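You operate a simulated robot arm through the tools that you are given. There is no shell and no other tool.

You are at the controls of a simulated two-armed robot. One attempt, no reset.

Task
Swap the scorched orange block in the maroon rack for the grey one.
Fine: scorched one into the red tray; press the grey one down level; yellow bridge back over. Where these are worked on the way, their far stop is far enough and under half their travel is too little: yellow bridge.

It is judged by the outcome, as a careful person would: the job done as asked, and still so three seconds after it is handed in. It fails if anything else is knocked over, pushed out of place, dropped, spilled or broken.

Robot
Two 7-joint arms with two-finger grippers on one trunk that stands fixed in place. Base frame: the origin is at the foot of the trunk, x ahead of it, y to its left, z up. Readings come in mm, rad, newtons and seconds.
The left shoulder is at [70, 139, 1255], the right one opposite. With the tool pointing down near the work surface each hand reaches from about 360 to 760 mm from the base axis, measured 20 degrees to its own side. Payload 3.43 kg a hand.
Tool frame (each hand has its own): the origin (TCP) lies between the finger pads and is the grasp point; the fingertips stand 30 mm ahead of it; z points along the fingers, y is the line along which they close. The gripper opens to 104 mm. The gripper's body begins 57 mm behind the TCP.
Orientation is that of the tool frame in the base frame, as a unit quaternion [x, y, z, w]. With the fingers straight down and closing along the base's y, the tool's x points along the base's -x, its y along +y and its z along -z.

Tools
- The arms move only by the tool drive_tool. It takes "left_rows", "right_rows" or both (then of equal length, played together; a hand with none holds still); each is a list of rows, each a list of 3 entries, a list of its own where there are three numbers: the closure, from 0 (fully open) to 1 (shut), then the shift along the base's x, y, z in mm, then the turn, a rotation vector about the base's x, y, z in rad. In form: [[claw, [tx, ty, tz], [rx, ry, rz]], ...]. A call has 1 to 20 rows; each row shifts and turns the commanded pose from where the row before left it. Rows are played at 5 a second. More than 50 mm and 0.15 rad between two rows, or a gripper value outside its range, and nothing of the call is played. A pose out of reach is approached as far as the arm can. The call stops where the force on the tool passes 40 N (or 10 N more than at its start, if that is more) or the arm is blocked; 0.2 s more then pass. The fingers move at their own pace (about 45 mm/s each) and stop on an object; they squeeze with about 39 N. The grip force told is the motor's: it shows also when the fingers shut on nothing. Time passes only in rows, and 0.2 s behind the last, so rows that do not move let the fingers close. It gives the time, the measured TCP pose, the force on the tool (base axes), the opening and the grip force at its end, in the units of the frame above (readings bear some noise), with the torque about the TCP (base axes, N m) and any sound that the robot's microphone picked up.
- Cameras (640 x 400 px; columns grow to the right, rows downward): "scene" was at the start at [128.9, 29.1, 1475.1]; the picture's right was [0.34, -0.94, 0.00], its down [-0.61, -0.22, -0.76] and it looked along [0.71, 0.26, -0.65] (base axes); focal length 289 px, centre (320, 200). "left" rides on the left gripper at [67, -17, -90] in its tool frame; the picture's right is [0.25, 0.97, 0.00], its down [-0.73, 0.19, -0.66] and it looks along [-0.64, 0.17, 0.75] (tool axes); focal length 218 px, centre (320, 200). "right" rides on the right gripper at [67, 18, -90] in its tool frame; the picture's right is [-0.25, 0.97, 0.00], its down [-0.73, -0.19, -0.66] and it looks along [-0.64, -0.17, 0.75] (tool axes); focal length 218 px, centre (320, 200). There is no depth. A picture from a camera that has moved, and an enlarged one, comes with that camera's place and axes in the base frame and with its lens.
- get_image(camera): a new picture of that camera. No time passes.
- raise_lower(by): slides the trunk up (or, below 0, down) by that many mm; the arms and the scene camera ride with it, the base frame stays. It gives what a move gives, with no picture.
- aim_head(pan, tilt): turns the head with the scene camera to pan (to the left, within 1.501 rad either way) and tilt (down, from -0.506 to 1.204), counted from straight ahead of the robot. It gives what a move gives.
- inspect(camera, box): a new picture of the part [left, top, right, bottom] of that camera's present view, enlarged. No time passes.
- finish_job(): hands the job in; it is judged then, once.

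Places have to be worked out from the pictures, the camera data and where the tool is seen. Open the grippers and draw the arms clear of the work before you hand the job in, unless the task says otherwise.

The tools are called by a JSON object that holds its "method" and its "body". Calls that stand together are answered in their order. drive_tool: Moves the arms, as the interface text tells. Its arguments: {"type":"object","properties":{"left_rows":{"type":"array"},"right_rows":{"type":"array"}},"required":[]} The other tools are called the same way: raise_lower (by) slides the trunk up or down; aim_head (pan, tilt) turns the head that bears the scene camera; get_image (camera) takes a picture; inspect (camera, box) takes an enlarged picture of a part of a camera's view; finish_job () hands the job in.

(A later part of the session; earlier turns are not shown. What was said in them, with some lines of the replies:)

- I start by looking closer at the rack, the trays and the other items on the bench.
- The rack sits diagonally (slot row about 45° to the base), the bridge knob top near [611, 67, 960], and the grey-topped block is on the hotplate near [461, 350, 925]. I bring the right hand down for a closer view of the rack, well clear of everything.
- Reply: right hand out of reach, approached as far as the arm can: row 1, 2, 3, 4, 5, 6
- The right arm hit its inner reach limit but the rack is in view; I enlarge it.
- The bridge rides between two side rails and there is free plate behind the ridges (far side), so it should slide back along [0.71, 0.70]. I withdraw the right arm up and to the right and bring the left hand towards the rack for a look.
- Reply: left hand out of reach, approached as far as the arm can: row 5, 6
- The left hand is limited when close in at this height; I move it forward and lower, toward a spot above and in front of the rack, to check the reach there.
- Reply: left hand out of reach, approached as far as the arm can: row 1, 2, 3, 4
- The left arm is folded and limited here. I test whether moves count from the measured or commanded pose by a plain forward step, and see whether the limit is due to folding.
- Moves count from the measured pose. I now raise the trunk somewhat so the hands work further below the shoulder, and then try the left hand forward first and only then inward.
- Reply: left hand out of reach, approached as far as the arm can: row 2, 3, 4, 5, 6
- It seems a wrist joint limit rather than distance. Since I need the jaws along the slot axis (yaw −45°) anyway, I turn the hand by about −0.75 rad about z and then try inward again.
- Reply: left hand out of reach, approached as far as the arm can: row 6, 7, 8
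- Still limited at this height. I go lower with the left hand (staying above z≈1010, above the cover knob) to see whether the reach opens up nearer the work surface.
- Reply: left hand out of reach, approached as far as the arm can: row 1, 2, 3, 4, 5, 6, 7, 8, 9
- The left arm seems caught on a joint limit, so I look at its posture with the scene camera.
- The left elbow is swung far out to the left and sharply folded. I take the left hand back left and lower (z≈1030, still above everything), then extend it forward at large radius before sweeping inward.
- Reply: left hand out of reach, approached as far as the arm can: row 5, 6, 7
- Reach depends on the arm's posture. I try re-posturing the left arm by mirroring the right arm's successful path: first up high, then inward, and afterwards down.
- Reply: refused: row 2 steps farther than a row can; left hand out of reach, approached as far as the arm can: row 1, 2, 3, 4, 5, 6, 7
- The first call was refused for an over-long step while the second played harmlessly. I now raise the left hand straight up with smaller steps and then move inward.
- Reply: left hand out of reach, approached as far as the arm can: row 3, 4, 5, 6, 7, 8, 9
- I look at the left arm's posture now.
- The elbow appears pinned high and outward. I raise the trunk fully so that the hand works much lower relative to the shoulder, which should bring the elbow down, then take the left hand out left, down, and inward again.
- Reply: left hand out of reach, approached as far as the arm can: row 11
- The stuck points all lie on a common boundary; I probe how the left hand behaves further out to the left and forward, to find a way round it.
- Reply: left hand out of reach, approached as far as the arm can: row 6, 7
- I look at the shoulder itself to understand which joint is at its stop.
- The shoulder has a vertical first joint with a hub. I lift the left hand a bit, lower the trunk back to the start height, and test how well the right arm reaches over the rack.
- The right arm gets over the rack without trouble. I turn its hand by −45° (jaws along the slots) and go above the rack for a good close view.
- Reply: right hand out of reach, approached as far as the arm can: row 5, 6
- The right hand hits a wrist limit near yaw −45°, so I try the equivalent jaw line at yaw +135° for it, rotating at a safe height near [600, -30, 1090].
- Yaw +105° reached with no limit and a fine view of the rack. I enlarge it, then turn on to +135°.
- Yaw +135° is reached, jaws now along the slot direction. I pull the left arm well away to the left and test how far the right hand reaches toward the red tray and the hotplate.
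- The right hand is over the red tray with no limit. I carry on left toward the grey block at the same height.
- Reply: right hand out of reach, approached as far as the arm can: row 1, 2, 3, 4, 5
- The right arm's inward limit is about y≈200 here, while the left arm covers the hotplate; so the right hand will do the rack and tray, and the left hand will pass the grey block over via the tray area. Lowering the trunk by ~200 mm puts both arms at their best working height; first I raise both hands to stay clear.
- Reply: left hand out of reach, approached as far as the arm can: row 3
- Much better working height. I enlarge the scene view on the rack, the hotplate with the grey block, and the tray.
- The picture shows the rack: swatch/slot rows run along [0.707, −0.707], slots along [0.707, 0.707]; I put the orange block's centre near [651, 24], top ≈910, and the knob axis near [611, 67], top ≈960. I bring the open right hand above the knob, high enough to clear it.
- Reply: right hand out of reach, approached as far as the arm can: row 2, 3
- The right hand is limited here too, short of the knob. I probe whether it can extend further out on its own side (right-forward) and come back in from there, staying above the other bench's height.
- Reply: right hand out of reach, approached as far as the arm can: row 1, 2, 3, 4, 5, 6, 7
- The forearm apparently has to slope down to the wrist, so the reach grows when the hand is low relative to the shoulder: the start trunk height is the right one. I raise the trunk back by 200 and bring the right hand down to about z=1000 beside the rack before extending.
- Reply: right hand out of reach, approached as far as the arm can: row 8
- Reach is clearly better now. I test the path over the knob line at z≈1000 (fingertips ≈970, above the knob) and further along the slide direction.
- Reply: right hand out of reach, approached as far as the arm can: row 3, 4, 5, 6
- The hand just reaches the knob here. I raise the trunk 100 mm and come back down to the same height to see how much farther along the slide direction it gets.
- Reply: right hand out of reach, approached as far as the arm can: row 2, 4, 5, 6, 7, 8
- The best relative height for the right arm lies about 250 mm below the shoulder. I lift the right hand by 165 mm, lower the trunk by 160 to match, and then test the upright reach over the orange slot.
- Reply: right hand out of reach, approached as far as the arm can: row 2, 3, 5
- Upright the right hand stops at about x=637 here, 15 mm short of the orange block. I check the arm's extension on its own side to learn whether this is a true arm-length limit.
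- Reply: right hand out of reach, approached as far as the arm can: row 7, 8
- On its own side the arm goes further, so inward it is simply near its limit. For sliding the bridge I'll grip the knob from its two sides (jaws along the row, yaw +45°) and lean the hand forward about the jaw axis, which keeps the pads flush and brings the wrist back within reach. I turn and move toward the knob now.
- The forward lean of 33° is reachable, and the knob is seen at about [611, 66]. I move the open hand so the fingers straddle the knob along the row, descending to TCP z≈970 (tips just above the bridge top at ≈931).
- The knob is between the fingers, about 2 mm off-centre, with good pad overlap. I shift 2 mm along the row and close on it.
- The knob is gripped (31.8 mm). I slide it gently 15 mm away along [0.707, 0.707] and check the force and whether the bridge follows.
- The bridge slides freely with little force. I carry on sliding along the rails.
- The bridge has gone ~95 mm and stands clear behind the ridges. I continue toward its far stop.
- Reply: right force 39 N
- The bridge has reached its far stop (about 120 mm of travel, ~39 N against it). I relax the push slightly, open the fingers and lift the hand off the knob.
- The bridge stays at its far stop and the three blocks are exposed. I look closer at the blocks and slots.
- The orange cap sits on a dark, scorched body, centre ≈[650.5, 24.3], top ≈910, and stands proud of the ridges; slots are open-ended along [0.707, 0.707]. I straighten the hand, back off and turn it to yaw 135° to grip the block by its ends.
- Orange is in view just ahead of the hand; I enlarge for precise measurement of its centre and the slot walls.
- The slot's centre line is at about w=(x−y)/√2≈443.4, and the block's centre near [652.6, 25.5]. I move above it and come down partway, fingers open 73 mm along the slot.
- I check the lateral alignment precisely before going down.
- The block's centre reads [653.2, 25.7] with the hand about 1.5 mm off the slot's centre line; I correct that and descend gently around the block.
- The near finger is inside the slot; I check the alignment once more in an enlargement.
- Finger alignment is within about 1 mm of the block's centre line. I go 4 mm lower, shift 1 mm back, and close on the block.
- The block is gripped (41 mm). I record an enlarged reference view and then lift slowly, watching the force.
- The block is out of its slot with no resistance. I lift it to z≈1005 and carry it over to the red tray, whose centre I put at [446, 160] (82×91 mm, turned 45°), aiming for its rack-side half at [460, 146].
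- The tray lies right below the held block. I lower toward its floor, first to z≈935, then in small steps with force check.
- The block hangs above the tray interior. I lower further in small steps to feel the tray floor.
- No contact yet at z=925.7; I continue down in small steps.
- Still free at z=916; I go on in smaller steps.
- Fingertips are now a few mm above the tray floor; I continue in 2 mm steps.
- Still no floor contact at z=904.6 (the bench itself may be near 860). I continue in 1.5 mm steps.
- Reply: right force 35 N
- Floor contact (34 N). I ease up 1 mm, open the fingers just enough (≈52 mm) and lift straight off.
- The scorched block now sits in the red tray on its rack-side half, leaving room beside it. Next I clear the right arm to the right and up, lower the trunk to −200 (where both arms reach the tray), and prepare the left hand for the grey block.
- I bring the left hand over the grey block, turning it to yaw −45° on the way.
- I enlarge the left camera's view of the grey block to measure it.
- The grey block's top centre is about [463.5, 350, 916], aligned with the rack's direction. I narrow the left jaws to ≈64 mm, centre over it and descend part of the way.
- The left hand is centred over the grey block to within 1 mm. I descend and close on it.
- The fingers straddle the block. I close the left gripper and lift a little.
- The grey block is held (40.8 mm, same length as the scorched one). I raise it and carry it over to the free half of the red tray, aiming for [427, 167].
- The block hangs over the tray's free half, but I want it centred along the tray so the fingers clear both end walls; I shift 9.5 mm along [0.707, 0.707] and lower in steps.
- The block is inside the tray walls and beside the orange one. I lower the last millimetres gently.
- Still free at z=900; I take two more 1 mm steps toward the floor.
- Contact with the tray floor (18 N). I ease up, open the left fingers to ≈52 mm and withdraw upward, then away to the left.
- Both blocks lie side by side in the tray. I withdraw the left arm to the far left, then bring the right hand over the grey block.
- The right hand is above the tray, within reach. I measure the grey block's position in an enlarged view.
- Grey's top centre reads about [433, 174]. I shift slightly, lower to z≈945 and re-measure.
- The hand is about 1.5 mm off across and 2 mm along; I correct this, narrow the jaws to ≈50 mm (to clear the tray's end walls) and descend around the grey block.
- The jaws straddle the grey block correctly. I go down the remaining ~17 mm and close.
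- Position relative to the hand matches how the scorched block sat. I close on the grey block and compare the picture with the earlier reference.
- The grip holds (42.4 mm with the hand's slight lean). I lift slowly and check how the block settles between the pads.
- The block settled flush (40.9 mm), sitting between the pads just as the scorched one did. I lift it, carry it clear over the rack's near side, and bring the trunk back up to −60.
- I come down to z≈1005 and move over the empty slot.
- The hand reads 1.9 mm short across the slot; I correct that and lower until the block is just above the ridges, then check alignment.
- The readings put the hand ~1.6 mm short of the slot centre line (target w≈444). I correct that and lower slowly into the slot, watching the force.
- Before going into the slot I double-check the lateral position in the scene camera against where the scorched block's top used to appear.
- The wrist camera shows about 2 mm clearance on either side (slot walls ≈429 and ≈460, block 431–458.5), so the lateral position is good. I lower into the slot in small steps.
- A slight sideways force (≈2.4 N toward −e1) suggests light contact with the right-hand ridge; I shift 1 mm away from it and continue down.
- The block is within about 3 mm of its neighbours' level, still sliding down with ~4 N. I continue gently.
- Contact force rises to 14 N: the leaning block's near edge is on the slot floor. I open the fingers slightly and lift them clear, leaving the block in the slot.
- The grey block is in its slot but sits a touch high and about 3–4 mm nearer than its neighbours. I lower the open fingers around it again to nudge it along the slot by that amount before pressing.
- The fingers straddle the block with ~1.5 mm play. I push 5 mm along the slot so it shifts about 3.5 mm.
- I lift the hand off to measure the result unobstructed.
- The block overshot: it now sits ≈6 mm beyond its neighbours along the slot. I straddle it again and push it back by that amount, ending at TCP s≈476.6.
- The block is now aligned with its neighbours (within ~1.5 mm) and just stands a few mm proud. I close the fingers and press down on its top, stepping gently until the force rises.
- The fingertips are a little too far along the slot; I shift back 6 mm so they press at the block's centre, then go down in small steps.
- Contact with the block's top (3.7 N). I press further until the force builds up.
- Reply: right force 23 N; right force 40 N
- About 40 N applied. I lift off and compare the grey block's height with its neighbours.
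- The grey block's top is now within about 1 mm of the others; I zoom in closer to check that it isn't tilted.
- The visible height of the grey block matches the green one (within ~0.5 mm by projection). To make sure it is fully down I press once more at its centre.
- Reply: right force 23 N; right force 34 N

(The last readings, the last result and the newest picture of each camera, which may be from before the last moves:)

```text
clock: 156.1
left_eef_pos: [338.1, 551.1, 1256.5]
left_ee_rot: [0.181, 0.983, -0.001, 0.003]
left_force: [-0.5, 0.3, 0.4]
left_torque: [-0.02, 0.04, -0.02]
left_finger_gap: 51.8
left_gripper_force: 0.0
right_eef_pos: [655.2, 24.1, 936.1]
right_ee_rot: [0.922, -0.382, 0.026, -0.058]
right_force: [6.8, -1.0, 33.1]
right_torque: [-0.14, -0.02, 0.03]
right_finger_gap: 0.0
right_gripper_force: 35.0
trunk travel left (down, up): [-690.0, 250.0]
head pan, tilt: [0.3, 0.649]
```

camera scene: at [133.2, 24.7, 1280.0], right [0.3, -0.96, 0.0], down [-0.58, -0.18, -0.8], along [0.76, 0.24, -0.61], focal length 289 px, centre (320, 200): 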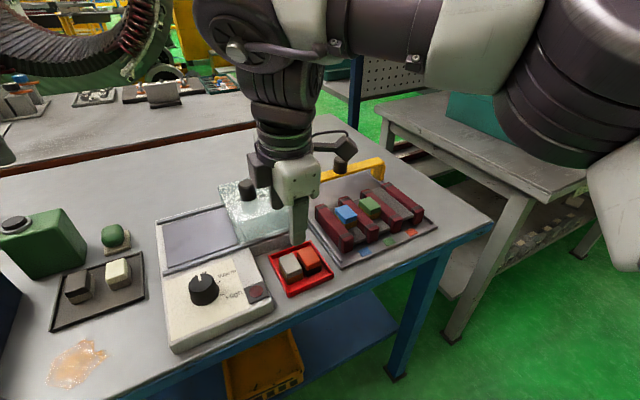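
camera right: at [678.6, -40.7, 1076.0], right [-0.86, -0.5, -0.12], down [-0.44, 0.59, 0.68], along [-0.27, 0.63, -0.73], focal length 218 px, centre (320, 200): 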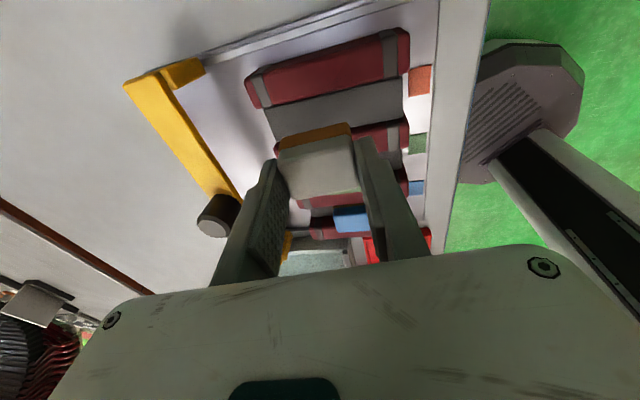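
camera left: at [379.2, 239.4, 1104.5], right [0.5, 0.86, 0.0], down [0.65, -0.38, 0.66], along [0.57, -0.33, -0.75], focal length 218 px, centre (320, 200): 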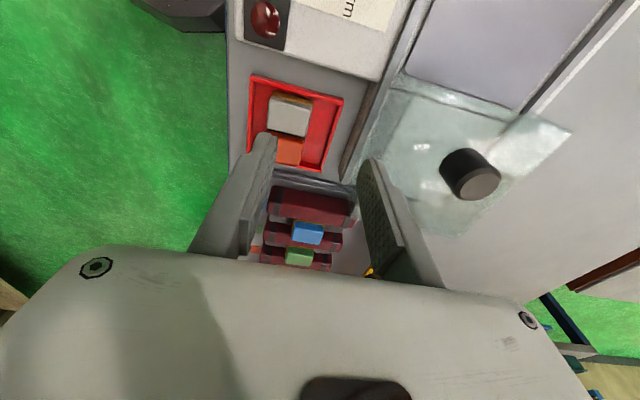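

The force now builds with no further sinking (TCP steady at ~936), so the grey block is firmly seated. I lift off, back away and turn the hand for the bridge knob again.

{"method": "drive_tool", "body": {"right_rows": [[1, [0, 0, 5], [0, 0, 0]], [1, [0, 0, 25], [0, 0, 0]], [1, [0, 0, 35], [0, 0, 0]], [0.6, [-15, -5, 35], [-0.0425, 0.0425, 0]], [0.3, [-15, -7, 15], [-0.0425, 0.0425, 0]], [0.3, [-18, -8, 0], [0, 0, 0]]]}}

{"method": "drive_tool", "body": {"right_rows": [[0.3, [0, 0, 0], [0, 0, -0.143]], [0.3, [0, 0, 0], [0, 0, -0.143]], [0.3, [0, 0, 0], [0, 0, -0.143]], [0.3, [0, 0, 0], [0, 0, -0.143]], [0.3, [0, 0, 0], [0, 0, -0.143]], [0.3, [0, 0, 0], [0, 0, -0.143]], [0.3, [0, 0, 0], [0, 0, -0.143]], [0.3, [0, 0, 0], [0, 0, -0.143]], [0.3, [0, 0, 0], [0, 0, -0.143]], [0.3, [0, 0, 0], [0, 0, -0.143]], [0.3, [0, 0, 0], [0, 0, -0.141]]]}}

{"method": "inspect", "body": {"camera": "scene", "box": [300, 190, 440, 310]}}

```text
clock: 157.5
left_eef_pos: [341.3, 550.0, 1256.2]
left_ee_rot: [0.181, 0.983, -0.001, 0.001]
left_force: [0.6, -0.7, -1.2]
left_torque: [0.03, 0.0, 0.02]
left_finger_gap: 52.1
left_gripper_force: 0.2
right_eef_pos: [609.6, 2.2, 1047.4]
right_ee_rot: [0.924, -0.383, 0.0, -0.002]
right_force: [0.6, -0.8, 0.0]
right_torque: [0.01, -0.02, -0.02]
right_finger_gap: 68.8
right_gripper_force: 0.2
trunk travel left (down, up): [-690.0, 250.0]
head pan, tilt: [0.3, 0.649]
```

```text
clock: 159.9
left_eef_pos: [342.0, 551.7, 1255.9]
left_ee_rot: [0.181, 0.983, -0.001, 0.003]
left_force: [0.6, 0.4, 0.2]
left_torque: [-0.02, -0.01, -0.01]
left_finger_gap: 52.0
left_gripper_force: 0.0
right_eef_pos: [609.7, 5.2, 1047.4]
right_ee_rot: [-0.382, 0.924, -0.001, 0.001]
right_force: [-0.7, -0.7, 0.3]
right_torque: [0.05, -0.02, 0.02]
right_finger_gap: 72.6
right_gripper_force: 0.0
trunk travel left (down, up): [-690.0, 250.0]
head pan, tilt: [0.3, 0.649]
```

```text
3.33 times, centred on (370, 250) of scene
camera zoom: at [132.3, 25.9, 1420.1], right [0.3, -0.96, 0.0], down [-0.58, -0.18, -0.8], along [0.76, 0.24, -0.6], focal length 964 px, centre (153, 33)
```

zoom: 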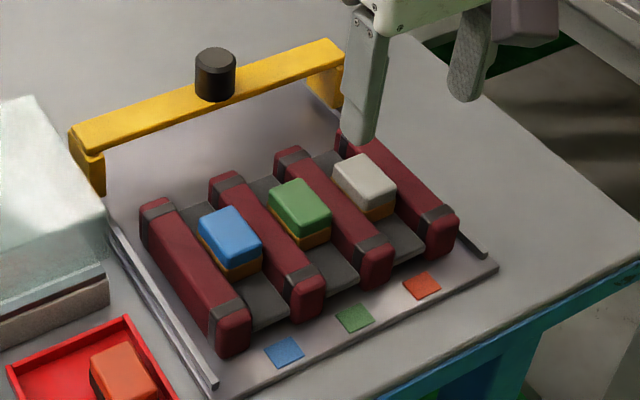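

All three blocks look level. The knob is at ≈[695.6, 150.6]. I lean the hand forward again and move above and before the knob.

{"method": "drive_tool", "body": {"right_rows": [[0.3, [8, 22, 0], [0.102, -0.102, 0]], [0.3, [10, 24, 0], [0.102, -0.102, 0]], [0.3, [12, 28, 0], [0.102, -0.102, 0]], [0.3, [15, 30, 0], [0.102, -0.102, 0]], [0.3, [0, 0, 0], [0, 0, 0]]]}}

{"method": "get_image", "body": {"camera": "right"}}

```text
clock: 161.1
left_eef_pos: [343.1, 550.4, 1255.0]
left_ee_rot: [0.181, 0.984, -0.001, 0.003]
left_force: [0.6, -0.2, -0.8]
left_torque: [0.01, 0.02, -0.01]
left_finger_gap: 52.1
left_gripper_force: 0.0
right_eef_pos: [654.6, 109.4, 1048.6]
right_ee_rot: [-0.367, 0.885, 0.109, 0.264]
right_force: [-0.4, -0.1, 0.8]
right_torque: [-0.04, 0.0, 0.03]
right_finger_gap: 72.6
right_gripper_force: 0.1
trunk travel left (down, up): [-690.0, 250.0]
head pan, tilt: [0.3, 0.649]
```

```text
taken
camera right: at [566.6, 48.6, 1087.0], right [-0.53, 0.83, 0.14], down [0.31, 0.04, 0.95], along [0.79, 0.55, -0.28], focal length 218 px, centre (320, 200)
```

right: 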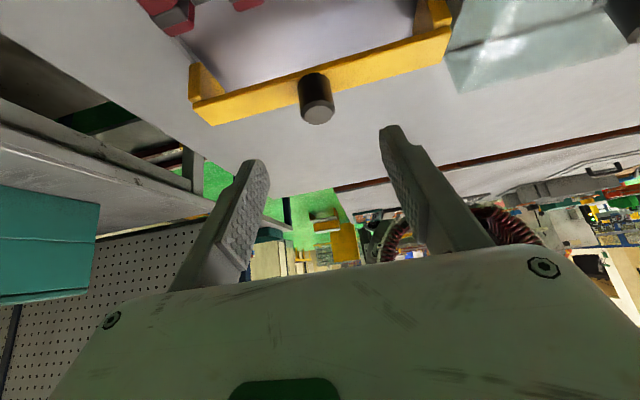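

{"method": "drive_tool", "body": {"right_rows": [[0.3, [9, 8, -15], [0, 0, 0]], [0.3, [9, 8, -22], [0, 0, 0]], [0.3, [8, 8, -22], [0, 0, 0]], [0.3, [7.5, 7, -20], [0, 0, 0]], [0.3, [0, 0, 0], [0, 0, 0]]]}}

{"method": "get_image", "body": {"camera": "right"}}

```text
clock: 162.3
left_eef_pos: [342.2, 551.5, 1255.9]
left_ee_rot: [0.181, 0.983, -0.002, 0.003]
left_force: [0.1, 0.5, 0.3]
left_torque: [0.01, -0.01, 0.02]
left_finger_gap: 52.1
left_gripper_force: 0.1
right_eef_pos: [687.2, 139.7, 967.0]
right_ee_rot: [-0.367, 0.886, 0.109, 0.264]
right_force: [-0.7, -0.1, 0.1]
right_torque: [0.0, 0.04, 0.0]
right_finger_gap: 72.8
right_gripper_force: 0.0
trunk travel left (down, up): [-690.0, 250.0]
head pan, tilt: [0.3, 0.649]
```

```text
taken
camera right: at [600.1, 78.8, 1006.1], right [-0.53, 0.83, 0.14], down [0.31, 0.04, 0.95], along [0.79, 0.55, -0.28], focal length 218 px, centre (320, 200)
```

right: 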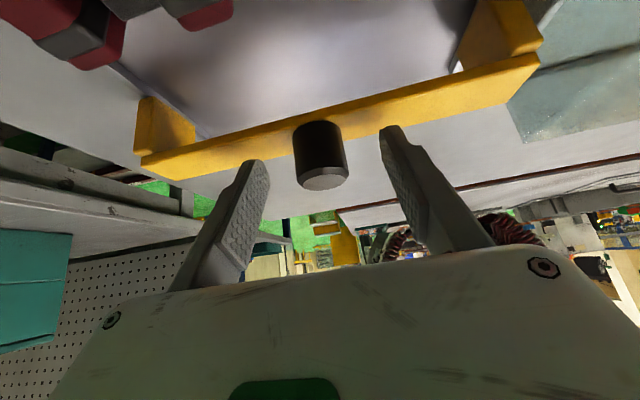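

The knob is centred between the fingers. I close on it and pull the bridge back along the rails.

{"method": "drive_tool", "body": {"right_rows": [[0.6, [0, 0, 0], [0, 0, 0]], [0.8, [0, 0, 0], [0, 0, 0]], [1, [0, 0, 0], [0, 0, 0]], [1, [0, 0, 0], [0, 0, 0]], [1, [-3, -3, 0], [0, 0, 0]], [1, [-5, -5, 0], [0, 0, 0]], [1, [-5, -5, 0], [0, 0, 0]], [1, [-5, -5, 0], [0, 0, 0]], [1, [-5, -5, 0], [0, 0, 0]], [1, [-5, -5, 0], [0, 0, 0]], [1, [-5, -5, 0], [0, 0, 0]], [1, [-5, -5, 0], [0, 0, 0]]]}}

{"method": "inspect", "body": {"camera": "scene", "box": [290, 160, 450, 310]}}

{"method": "get_image", "body": {"camera": "right"}}

```text
clock: 164.9
left_eef_pos: [342.6, 552.9, 1255.9]
left_ee_rot: [0.18, 0.984, -0.001, 0.003]
left_force: [1.1, -0.2, 0.3]
left_torque: [-0.02, -0.02, 0.02]
left_finger_gap: 52.0
left_gripper_force: 0.1
right_eef_pos: [649.4, 102.7, 967.1]
right_ee_rot: [-0.368, 0.886, 0.108, 0.262]
right_force: [-1.8, 3.3, -4.1]
right_torque: [0.3, 0.48, -0.08]
right_finger_gap: 31.4
right_gripper_force: 45.0
trunk travel left (down, up): [-690.0, 250.0]
head pan, tilt: [0.3, 0.649]
```

```text
2.67 times, centred on (370, 235) of scene
camera zoom: at [132.3, 26.3, 1420.1], right [0.3, -0.96, 0.0], down [-0.58, -0.18, -0.8], along [0.76, 0.24, -0.6], focal length 772 px, centre (187, 107)
```

zoom: 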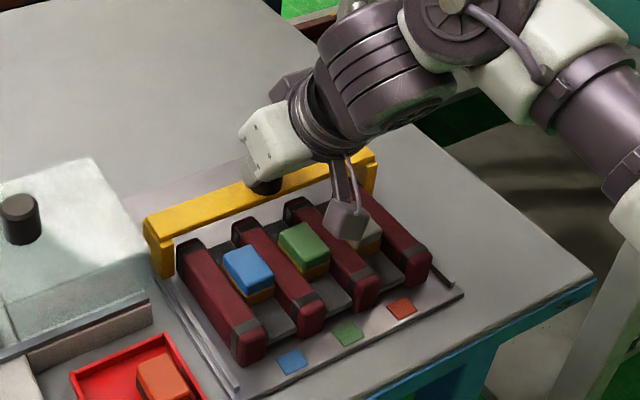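

```text
taken
camera right: at [563.0, 41.4, 1006.3], right [-0.54, 0.83, 0.14], down [0.31, 0.05, 0.95], along [0.78, 0.55, -0.29], focal length 218 px, centre (320, 200)
```

right: 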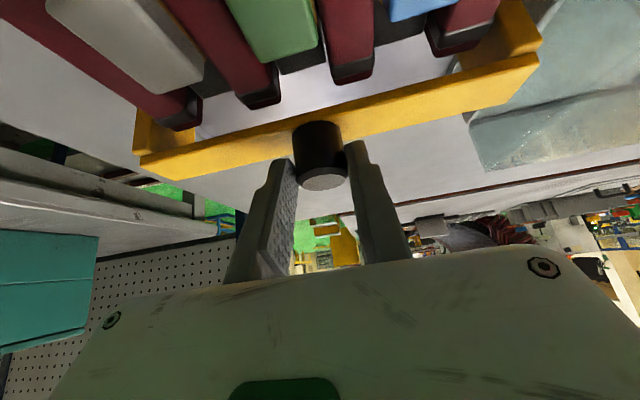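

The bridge follows well. I continue toward its original place over the blocks.

{"method": "drive_tool", "body": {"right_rows": [[1, [-5, -5, 0], [0, 0, 0]], [1, [-5, -5, 0], [0, 0, 0]], [1, [-5, -5, 0], [0, 0, 0]], [1, [-5, -5, 0], [0, 0, 0]], [1, [-5, -5, 0], [0, 0, 0]], [1, [-5, -5, 0], [0, 0, 0]], [1, [-5, -5, 0], [0, 0, 0]], [1, [-4, -4, 0], [0, 0, 0]]]}}

{"method": "inspect", "body": {"camera": "scene", "box": [290, 160, 450, 310]}}

{"method": "get_image", "body": {"camera": "right"}}

```text
clock: 166.7
left_eef_pos: [343.3, 553.2, 1255.1]
left_ee_rot: [0.181, 0.983, -0.001, 0.002]
left_force: [-0.4, 0.5, 0.6]
left_torque: [0.03, 0.0, 0.0]
left_finger_gap: 52.1
left_gripper_force: 0.2
right_eef_pos: [609.6, 63.7, 966.9]
right_ee_rot: [-0.367, 0.885, 0.109, 0.264]
right_force: [-3.3, 3.2, -5.9]
right_torque: [-0.17, 0.64, 0.2]
right_finger_gap: 31.2
right_gripper_force: 44.4
trunk travel left (down, up): [-690.0, 250.0]
head pan, tilt: [0.3, 0.649]
```

```text
2.67 times, centred on (370, 235) of scene
camera zoom: at [132.9, 26.6, 1420.1], right [0.3, -0.96, 0.0], down [-0.58, -0.18, -0.8], along [0.76, 0.24, -0.61], focal length 772 px, centre (187, 107)
```

zoom: 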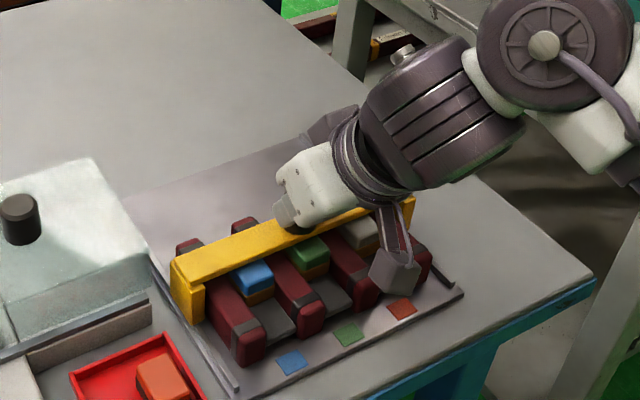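

```text
taken
camera right: at [523.8, 2.5, 1006.2], right [-0.53, 0.83, 0.14], down [0.31, 0.04, 0.95], along [0.79, 0.55, -0.28], focal length 218 px, centre (320, 200)
```

right: 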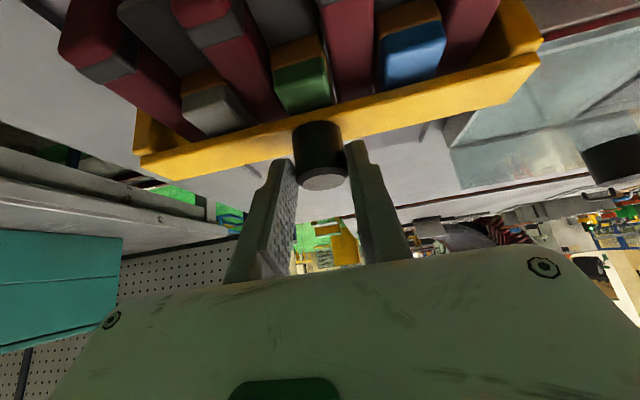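

By TCP and wrist view about 7 mm remain to the original position. I finish in small steps, watching for a stop.

{"method": "drive_tool", "body": {"right_rows": [[1, [-1.5, -1.5, 0], [0, 0, 0]], [1, [-1.5, -1.5, 0], [0, 0, 0]], [1, [-1.5, -1.5, 0], [0, 0, 0]], [1, [0, 0, 0], [0, 0, 0]]]}}

{"method": "get_image", "body": {"camera": "right"}}

{"method": "inspect", "body": {"camera": "scene", "box": [290, 160, 450, 310]}}

```text
clock: 167.7
left_eef_pos: [341.9, 553.1, 1256.1]
left_ee_rot: [0.181, 0.984, -0.001, 0.002]
left_force: [0.5, -1.1, 0.3]
left_torque: [-0.03, -0.01, -0.01]
left_finger_gap: 52.0
left_gripper_force: 0.2
right_eef_pos: [605.8, 58.6, 967.3]
right_ee_rot: [-0.367, 0.885, 0.108, 0.265]
right_force: [-0.5, 1.1, 0.7]
right_torque: [-0.06, 0.39, 0.09]
right_finger_gap: 31.1
right_gripper_force: 45.0
trunk travel left (down, up): [-690.0, 250.0]
head pan, tilt: [0.3, 0.649]
```

```text
taken
camera right: at [519.0, -2.1, 1005.9], right [-0.53, 0.83, 0.14], down [0.31, 0.04, 0.95], along [0.79, 0.55, -0.28], focal length 218 px, centre (320, 200)
```

right: 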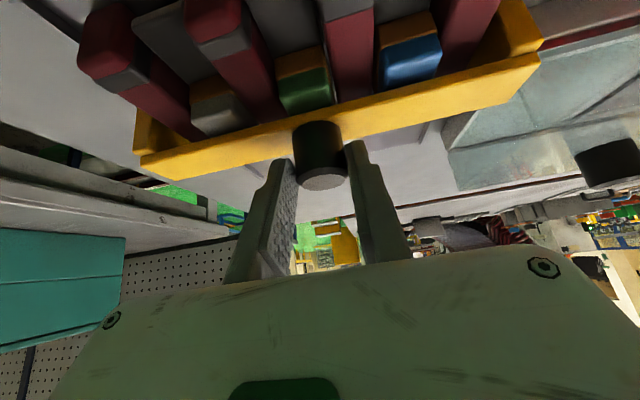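

```text
2.67 times, centred on (370, 235) of scene
camera zoom: at [132.2, 26.2, 1420.2], right [0.3, -0.96, 0.0], down [-0.58, -0.18, -0.8], along [0.76, 0.24, -0.6], focal length 772 px, centre (187, 107)
```

zoom: 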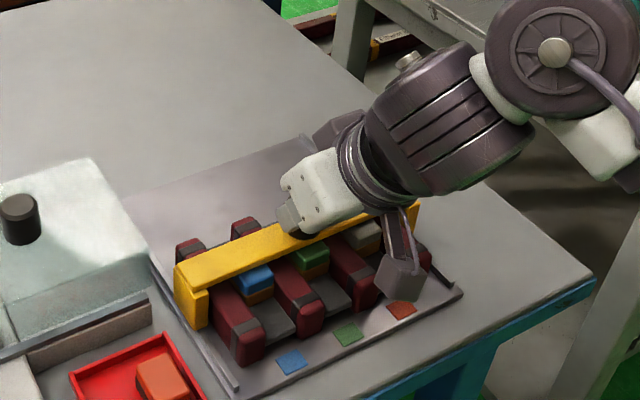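

It is within ~1 mm of its original place. I take one last 1.5 mm step to see whether there is a stop, then compare.

{"method": "drive_tool", "body": {"right_rows": [[1, [-1, -1, 0], [0, 0, 0]], [1, [0, 0, 0], [0, 0, 0]]]}}

{"method": "inspect", "body": {"camera": "scene", "box": [290, 160, 450, 310]}}

```text
clock: 168.3
left_eef_pos: [342.9, 552.8, 1255.3]
left_ee_rot: [0.181, 0.984, -0.002, 0.002]
left_force: [0.1, -0.6, -0.1]
left_torque: [0.02, 0.03, 0.01]
left_finger_gap: 52.2
left_gripper_force: 0.0
right_eef_pos: [605.1, 57.4, 967.4]
right_ee_rot: [-0.367, 0.885, 0.109, 0.264]
right_force: [0.2, 1.3, 1.0]
right_torque: [0.66, -0.3, -0.02]
right_finger_gap: 31.4
right_gripper_force: 45.1
trunk travel left (down, up): [-690.0, 250.0]
head pan, tilt: [0.3, 0.649]
```

```text
2.67 times, centred on (370, 235) of scene
camera zoom: at [132.2, 25.8, 1420.2], right [0.3, -0.96, 0.0], down [-0.58, -0.18, -0.8], along [0.76, 0.24, -0.6], focal length 772 px, centre (187, 107)
```

zoom: 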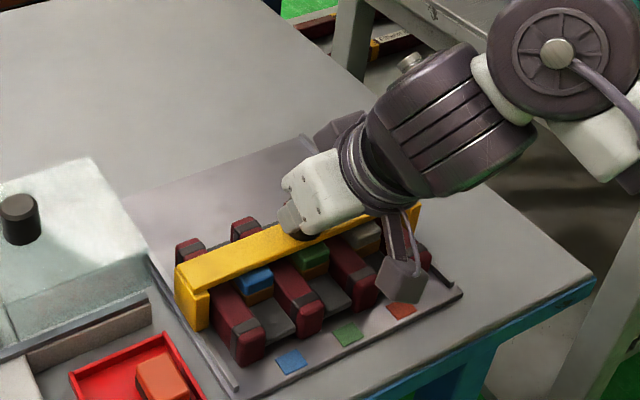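

The reading matches the pre-move grip position. I release the knob and lift the hand off to compare the bridge's place with the original measurement.

{"method": "drive_tool", "body": {"right_rows": [[0.6, [0, 0, 0], [0, 0, 0]], [0.3, [0, 0, 0], [0, 0, 0]], [0.3, [0, 0, 0], [0, 0, 0]], [0.3, [-8, -8, 18], [0, 0, 0]], [0.3, [-10, -10, 25], [0, 0, 0]], [0.3, [-5, -25, 30], [0, 0, 0]], [0.3, [0, -35, 25], [0, 0, 0]], [0.3, [0, -45, 10], [0, 0, 0]], [0.3, [0, -45, 0], [0, 0, 0]]]}}

{"method": "get_image", "body": {"camera": "scene"}}

{"method": "inspect", "body": {"camera": "scene", "box": [290, 200, 450, 320]}}

```text
clock: 170.3
left_eef_pos: [341.5, 549.2, 1257.4]
left_ee_rot: [0.18, 0.984, 0.0, 0.002]
left_force: [0.2, -0.7, -0.1]
left_torque: [0.02, -0.04, 0.0]
left_finger_gap: 52.0
left_gripper_force: 0.1
right_eef_pos: [583.2, -115.9, 1072.9]
right_ee_rot: [-0.366, 0.885, 0.11, 0.264]
right_force: [0.3, 0.0, 0.1]
right_torque: [0.03, 0.04, -0.03]
right_finger_gap: 72.8
right_gripper_force: 0.1
trunk travel left (down, up): [-690.0, 250.0]
head pan, tilt: [0.3, 0.649]
```

```text
taken
camera scene: at [131.7, 23.0, 1420.3], right [0.3, -0.96, 0.0], down [-0.58, -0.18, -0.8], along [0.76, 0.24, -0.6], focal length 289 px, centre (320, 200)
```

scene: 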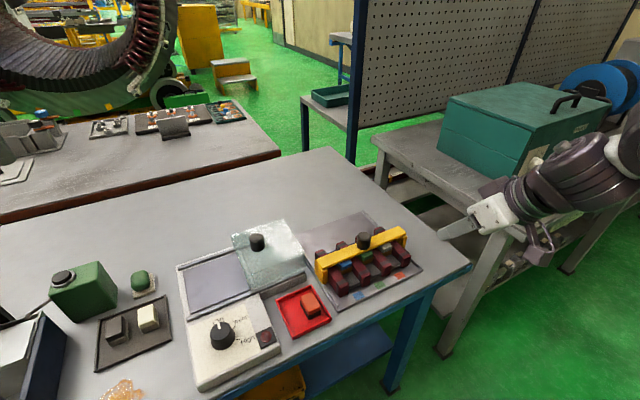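

```text
3.33 times, centred on (370, 260) of scene
camera zoom: at [131.7, 23.0, 1420.3], right [0.3, -0.96, 0.0], down [-0.58, -0.18, -0.8], along [0.76, 0.24, -0.6], focal length 964 px, centre (153, 0)
```

zoom: 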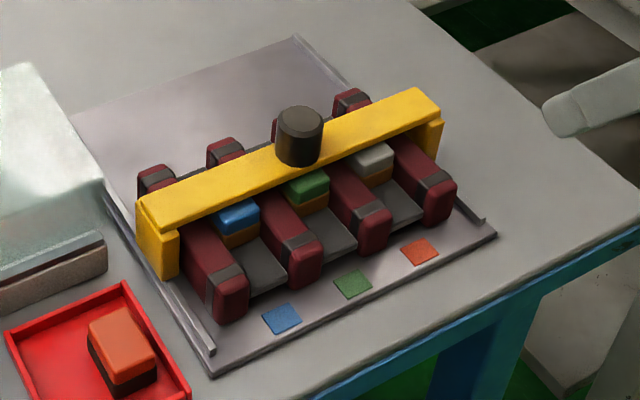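

The bridge is back over the three blocks. For an exact comparison I return trunk and head to the starting camera pose and open both grippers.

{"method": "raise_lower", "body": {"by": 60}}

{"method": "aim_head", "body": {"pan": 0.349, "tilt": 0.709}}

{"method": "drive_tool", "body": {"left_rows": [[0, [0, 0, 0], [0, 0, 0]], [0, [0, 0, 0], [0, 0, 0]], [0, [0, 0, 0], [0, 0, 0]], [0, [0, 0, 0], [0, 0, 0]]], "right_rows": [[0, [0, -40, 20], [-0.102, 0.102, 0]], [0, [0, -40, 20], [-0.102, 0.102, 0]], [0, [-20, -40, 0], [-0.102, 0.102, 0]], [0, [-20, -40, 0], [-0.102, 0.102, 0]]]}}

{"method": "inspect", "body": {"camera": "scene", "box": [300, 200, 440, 310]}}

{"method": "get_image", "body": {"camera": "scene"}}

```text
clock: 171.3
left_eef_pos: [343.0, 552.2, 1314.5]
left_ee_rot: [0.181, 0.984, -0.001, 0.001]
left_force: [0.6, 0.0, 0.0]
left_torque: [-0.01, -0.01, 0.01]
left_finger_gap: 51.8
left_gripper_force: 0.0
right_eef_pos: [583.0, -114.2, 1132.6]
right_ee_rot: [-0.366, 0.886, 0.108, 0.265]
right_force: [-0.8, -0.8, -0.4]
right_torque: [0.02, 0.0, 0.01]
right_finger_gap: 72.6
right_gripper_force: 0.0
trunk travel left (down, up): [-750.0, 190.0]
head pan, tilt: [0.3, 0.649]
```

```text
clock: 171.9
left_eef_pos: [341.6, 552.3, 1315.0]
left_ee_rot: [0.181, 0.983, -0.002, 0.003]
left_force: [-0.6, 0.2, 0.6]
left_torque: [0.01, -0.03, 0.01]
left_finger_gap: 52.2
left_gripper_force: 0.1
right_eef_pos: [583.6, -113.7, 1133.2]
right_ee_rot: [-0.367, 0.886, 0.109, 0.264]
right_force: [-0.5, 0.5, -0.2]
right_torque: [-0.01, 0.02, 0.01]
right_finger_gap: 72.7
right_gripper_force: 0.1
trunk travel left (down, up): [-750.0, 190.0]
head pan, tilt: [0.349, 0.709]
```

```text
clock: 172.9
left_eef_pos: [342.3, 551.2, 1315.6]
left_ee_rot: [0.18, 0.984, -0.001, 0.002]
left_force: [-0.7, -0.8, 0.0]
left_torque: [0.0, -0.01, 0.02]
left_finger_gap: 103.8
left_gripper_force: 0.1
right_eef_pos: [543.0, -273.1, 1168.6]
right_ee_rot: [-0.383, 0.924, -0.001, 0.001]
right_force: [-0.3, -0.3, 0.1]
right_torque: [0.05, 0.0, -0.04]
right_finger_gap: 104.2
right_gripper_force: 0.1
trunk travel left (down, up): [-750.0, 190.0]
head pan, tilt: [0.349, 0.709]
```

```text
3.64 times, centred on (370, 255) of scene
camera zoom: at [127.9, 28.4, 1475.2], right [0.34, -0.94, 0.0], down [-0.61, -0.22, -0.76], along [0.71, 0.26, -0.65], focal length 1052 px, centre (138, 0)
```

zoom: 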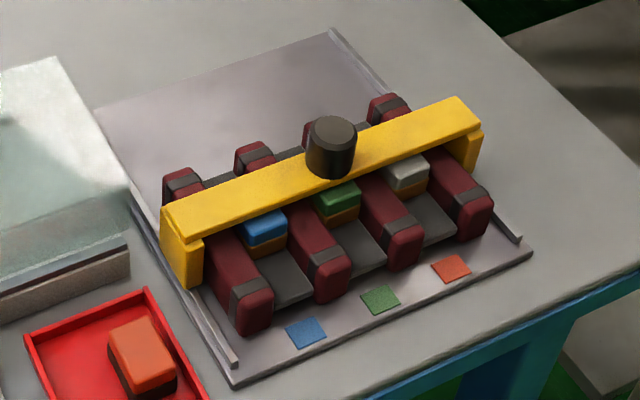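

```text
taken
camera scene: at [127.9, 28.4, 1475.2], right [0.34, -0.94, 0.0], down [-0.61, -0.22, -0.76], along [0.71, 0.26, -0.65], focal length 289 px, centre (320, 200)
```

scene: 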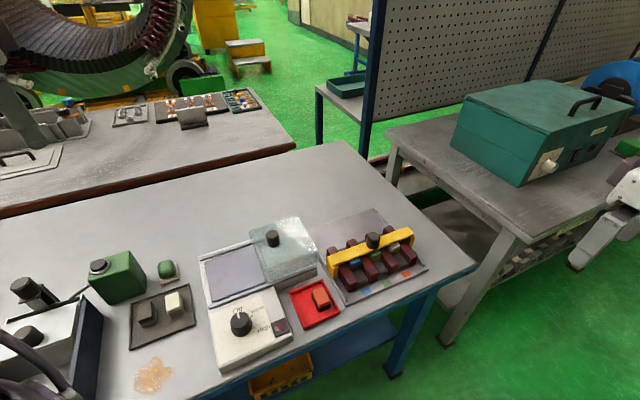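

Compared pixel by pixel with the first picture, the bridge is still 3–4 mm short of its original place (the knob is shifted by about (−3, −4) px relative to the swatches). I go back to pull it fully home: trunk to −60, right hand to the approach point, leaning forward.

{"method": "raise_lower", "body": {"by": -60}}

{"method": "drive_tool", "body": {"right_rows": [[0.3, [10, 45, -10], [0, 0, 0]], [0.3, [10, 45, -10], [0, 0, 0]], [0.3, [10, 45, -10], [0, 0, 0]], [0.3, [10, 45, -10], [0, 0, 0]], [0.3, [10, 45, -10], [0, 0, 0]], [0.3, [10, 45, -8], [0, 0, 0]], [0.3, [0, 10, 0], [0.102, -0.102, 0]], [0.3, [0, 10, 0], [0.102, -0.102, 0]], [0.3, [0, 10, 0], [0.102, -0.102, 0]], [0.3, [0, 10, 0], [0.102, -0.102, 0]]]}}

{"method": "get_image", "body": {"camera": "right"}}

```text
clock: 173.9
left_eef_pos: [341.5, 552.2, 1255.3]
left_ee_rot: [0.18, 0.984, -0.001, 0.002]
left_force: [-0.7, -0.1, -0.4]
left_torque: [0.04, -0.01, 0.04]
left_finger_gap: 104.1
left_gripper_force: 0.1
right_eef_pos: [544.0, -272.9, 1109.6]
right_ee_rot: [-0.383, 0.924, -0.001, 0.002]
right_force: [0.5, -0.2, 0.5]
right_torque: [-0.03, -0.02, 0.0]
right_finger_gap: 104.1
right_gripper_force: 0.1
trunk travel left (down, up): [-690.0, 250.0]
head pan, tilt: [0.349, 0.709]
```

```text
clock: 176.1
left_eef_pos: [342.6, 550.0, 1256.4]
left_ee_rot: [0.18, 0.984, 0.0, 0.001]
left_force: [0.2, -0.3, 0.7]
left_torque: [-0.01, -0.02, 0.01]
left_finger_gap: 103.9
left_gripper_force: 0.1
right_eef_pos: [604.8, 35.2, 1050.1]
right_ee_rot: [-0.367, 0.885, 0.109, 0.265]
right_force: [0.2, -0.3, 0.2]
right_torque: [0.01, 0.02, 0.02]
right_finger_gap: 72.7
right_gripper_force: 0.1
trunk travel left (down, up): [-690.0, 250.0]
head pan, tilt: [0.349, 0.709]
```

```text
taken
camera right: at [516.8, -25.4, 1087.7], right [-0.53, 0.83, 0.14], down [0.31, 0.04, 0.95], along [0.79, 0.55, -0.28], focal length 218 px, centre (320, 200)
```

right: 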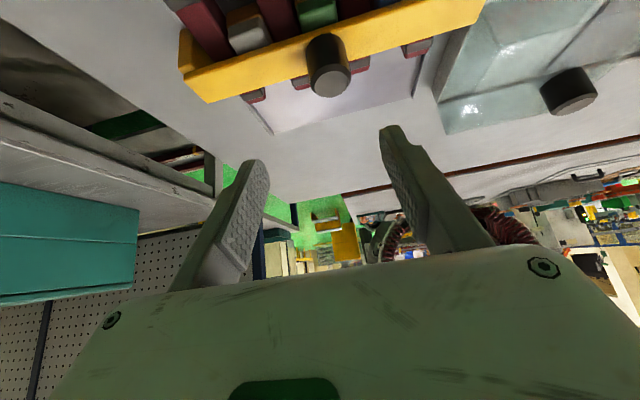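

{"method": "drive_tool", "body": {"right_rows": [[0.3, [1, 25, 0], [0, 0, 0]], [0.3, [0, 0, -40], [0, 0, 0]], [0.3, [0, 0, -30], [0, 0, 0]], [0.3, [0, 0, -12], [0, 0, 0]], [0.3, [0, 0, 0], [0, 0, 0]]]}}

{"method": "get_image", "body": {"camera": "right"}}

```text
clock: 177.3
left_eef_pos: [342.8, 551.5, 1255.9]
left_ee_rot: [0.181, 0.984, -0.001, 0.002]
left_force: [0.8, -0.4, 0.3]
left_torque: [0.0, 0.0, 0.02]
left_finger_gap: 103.9
left_gripper_force: 0.0
right_eef_pos: [604.9, 61.9, 967.2]
right_ee_rot: [-0.367, 0.886, 0.108, 0.263]
right_force: [0.5, 0.4, -0.1]
right_torque: [0.03, 0.01, -0.02]
right_finger_gap: 72.9
right_gripper_force: 0.0
trunk travel left (down, up): [-690.0, 250.0]
head pan, tilt: [0.349, 0.709]
```

```text
taken
camera right: at [517.3, 2.4, 1006.2], right [-0.53, 0.83, 0.14], down [0.31, 0.04, 0.95], along [0.79, 0.55, -0.28], focal length 218 px, centre (320, 200)
```

right: 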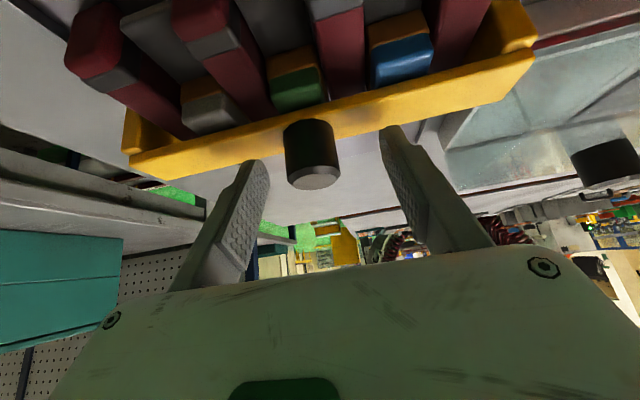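

The knob is between the fingers; I shift 2 mm to centre, close, and pull toward the near stop in 1 mm steps.

{"method": "drive_tool", "body": {"right_rows": [[0.3, [1.6, -1.6, -0.5], [0, 0, 0]], [0.6, [0, 0, 0], [0, 0, 0]], [0.8, [0, 0, 0], [0, 0, 0]], [1, [0, 0, 0], [0, 0, 0]], [1, [0, 0, 0], [0, 0, 0]], [1, [-0.8, -0.8, 0], [0, 0, 0]], [1, [-0.8, -0.8, 0], [0, 0, 0]], [1, [0, 0, 0], [0, 0, 0]]]}}

{"method": "drive_tool", "body": {"right_rows": [[1, [-0.8, -0.8, 0], [0, 0, 0]], [1, [-0.8, -0.8, 0], [0, 0, 0]], [1, [0, 0, 0], [0, 0, 0]]]}}

{"method": "inspect", "body": {"camera": "scene", "box": [290, 190, 430, 300]}}

```text
clock: 179.1
left_eef_pos: [344.3, 551.6, 1255.8]
left_ee_rot: [0.181, 0.983, -0.002, 0.001]
left_force: [0.1, -0.1, 1.0]
left_torque: [0.02, 0.03, 0.0]
left_finger_gap: 103.9
left_gripper_force: 0.1
right_eef_pos: [606.5, 58.9, 965.4]
right_ee_rot: [-0.366, 0.886, 0.109, 0.263]
right_force: [6.3, -7.3, -1.2]
right_torque: [0.24, 0.03, -0.28]
right_finger_gap: 31.5
right_gripper_force: 44.5
trunk travel left (down, up): [-690.0, 250.0]
head pan, tilt: [0.349, 0.709]
```

```text
clock: 179.9
left_eef_pos: [344.8, 550.3, 1256.2]
left_ee_rot: [0.18, 0.984, -0.001, 0.0]
left_force: [-0.1, 0.1, 0.0]
left_torque: [0.02, -0.01, -0.01]
left_finger_gap: 103.8
left_gripper_force: 0.1
right_eef_pos: [605.1, 57.6, 966.5]
right_ee_rot: [-0.367, 0.886, 0.109, 0.263]
right_force: [11.4, -3.4, -1.1]
right_torque: [-0.11, 0.42, -0.13]
right_finger_gap: 30.9
right_gripper_force: 45.3
trunk travel left (down, up): [-690.0, 250.0]
head pan, tilt: [0.349, 0.709]
```

```text
3.64 times, centred on (360, 245) of scene
camera zoom: at [131.4, 28.3, 1414.8], right [0.34, -0.94, 0.0], down [-0.61, -0.22, -0.76], along [0.71, 0.26, -0.65], focal length 1052 px, centre (174, 36)
```

zoom: 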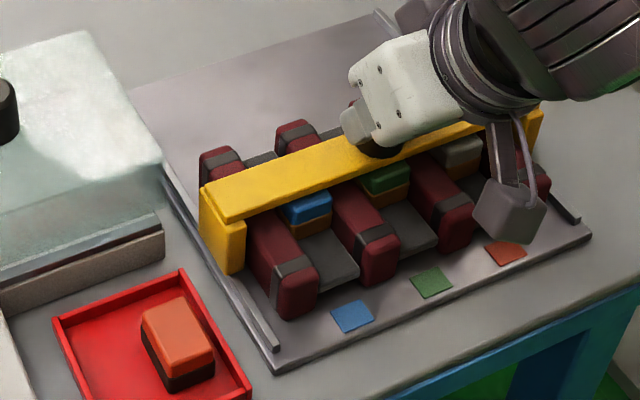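

A resisting force of ~6 N along the slide direction appears. I pull a little more to confirm it is the near stop.

{"method": "drive_tool", "body": {"right_rows": [[1, [-0.8, -0.8, 0], [0, 0, 0]], [1, [-0.8, -0.8, 0], [0, 0, 0]], [1, [0, 0, 0], [0, 0, 0]]]}}

{"method": "inspect", "body": {"camera": "scene", "box": [290, 190, 430, 300]}}

```text
clock: 180.7
left_eef_pos: [345.5, 553.4, 1254.7]
left_ee_rot: [0.18, 0.984, -0.001, 0.001]
left_force: [0.3, 0.2, -0.2]
left_torque: [0.02, 0.02, 0.0]
left_finger_gap: 104.4
left_gripper_force: 0.0
right_eef_pos: [604.7, 58.0, 966.0]
right_ee_rot: [-0.367, 0.885, 0.109, 0.263]
right_force: [17.9, 3.4, -1.1]
right_torque: [0.39, -1.26, -0.12]
right_finger_gap: 31.3
right_gripper_force: 44.7
trunk travel left (down, up): [-690.0, 250.0]
head pan, tilt: [0.349, 0.709]
```

```text
3.64 times, centred on (360, 245) of scene
camera zoom: at [132.7, 29.7, 1414.7], right [0.34, -0.94, 0.0], down [-0.61, -0.22, -0.76], along [0.71, 0.26, -0.65], focal length 1052 px, centre (174, 36)
```

zoom: 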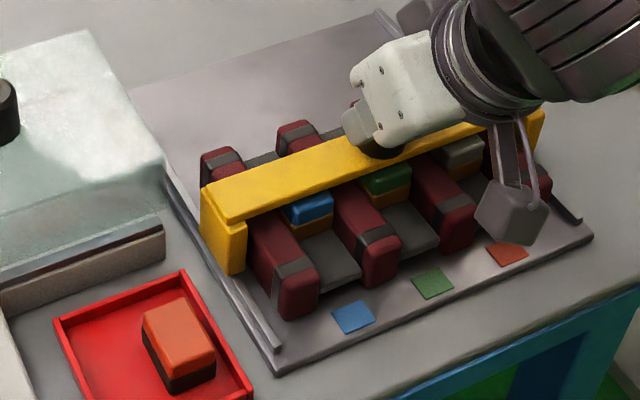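

The force rises to 15 N with no further motion: the bridge is at its near stop, i.e. fully home. I relax, release, and withdraw the right arm.

{"method": "drive_tool", "body": {"right_rows": [[1, [1.2, 0.2, 0], [0, 0, 0]], [0.6, [0, 0, 0], [0, 0, 0]], [0.3, [0, 0, 0], [0, 0, 0]], [0.3, [0, 0, 0], [0, 0, 0]], [0.3, [-8, -8, 18], [0, 0, 0]], [0.3, [-10, -10, 25], [0, 0, 0]], [0.3, [-5, -25, 30], [0, 0, 0]], [0.3, [0, -35, 25], [0, 0, 0]], [0.2, [0, -45, 10], [-0.102, 0.102, 0]], [0.1, [0, -45, 0], [-0.102, 0.102, 0]], [0, [-10, -45, 0], [-0.102, 0.102, 0]], [0, [-10, -45, 0], [-0.102, 0.102, 0]]]}}

{"method": "raise_lower", "body": {"by": 60}}

{"method": "inspect", "body": {"camera": "scene", "box": [300, 200, 440, 310]}}

{"method": "get_image", "body": {"camera": "scene"}}

```text
clock: 183.3
left_eef_pos: [341.9, 552.2, 1254.5]
left_ee_rot: [0.18, 0.984, -0.002, 0.003]
left_force: [-0.1, 0.3, -1.2]
left_torque: [0.0, -0.06, -0.01]
left_finger_gap: 104.4
left_gripper_force: 0.0
right_eef_pos: [561.5, -198.9, 1075.2]
right_ee_rot: [-0.383, 0.924, -0.002, 0.0]
right_force: [0.2, 0.2, -0.4]
right_torque: [0.01, 0.0, 0.02]
right_finger_gap: 104.1
right_gripper_force: 0.0
trunk travel left (down, up): [-690.0, 250.0]
head pan, tilt: [0.349, 0.709]
```

```text
clock: 184.3
left_eef_pos: [342.8, 551.1, 1315.6]
left_ee_rot: [0.181, 0.984, -0.001, 0.003]
left_force: [0.3, -1.1, 0.0]
left_torque: [0.03, -0.01, -0.02]
left_finger_gap: 104.1
left_gripper_force: 0.0
right_eef_pos: [561.5, -198.2, 1135.4]
right_ee_rot: [-0.383, 0.924, 0.0, 0.001]
right_force: [0.1, -0.8, -0.1]
right_torque: [-0.02, -0.03, -0.03]
right_finger_gap: 104.0
right_gripper_force: 0.2
trunk travel left (down, up): [-750.0, 190.0]
head pan, tilt: [0.349, 0.709]
```

```text
3.64 times, centred on (370, 255) of scene
camera zoom: at [129.1, 29.0, 1475.0], right [0.34, -0.94, 0.0], down [-0.61, -0.22, -0.76], along [0.71, 0.26, -0.65], focal length 1052 px, centre (138, 0)
```

zoom: 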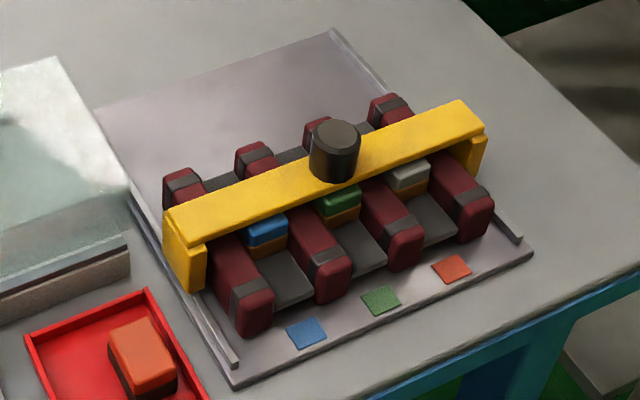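

```text
taken
camera scene: at [129.1, 29.0, 1475.0], right [0.34, -0.94, 0.0], down [-0.61, -0.22, -0.76], along [0.71, 0.26, -0.65], focal length 289 px, centre (320, 200)
```

scene: 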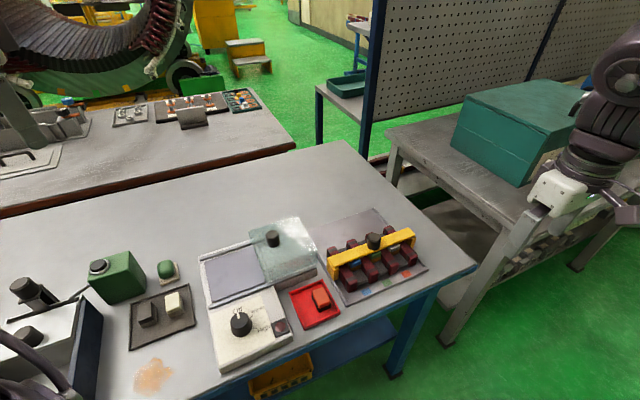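

The picture now matches the first one: the bridge knob and ends are at their original pixels, grey sits level in the third slot beside blue and green, the scorched block lies in the red tray, everything else is unmoved, both grippers are open and clear. I hand the job in.

{"method": "finish_job", "body": {}}

```text
The job is handed in.
```

The swap is done and the job is handed in. I don't have the judge's result.

- **Scorched orange block:** it is in the red tray, on the side nearest the rack.
- **Grey block:** it is in the slot the orange one came from. I pressed it twice, up to about 40 N, until it stopped sinking. In the pictures its top is within about 0.5 mm of the green block's.
- **Yellow bridge:** I slid it to its far stop, about 120 mm, and afterwards back over the blocks. My first return left it 3–4 mm short, so I gripped it again and pulled it to its near stop. The knob and bridge ends now line up with the first picture.

The right hand could not reach the hotplate. The left hand therefore set the grey block in the red tray beside the orange one for a moment before the right hand put it in the rack. While seating the grey block I also nudged it a few millimetres along its slot, there and back, to line it up with its neighbours.

Nothing else looks moved in the last picture. Both grippers are open, the right arm is off to the side of the bench, and the left hand is well above it on the left.
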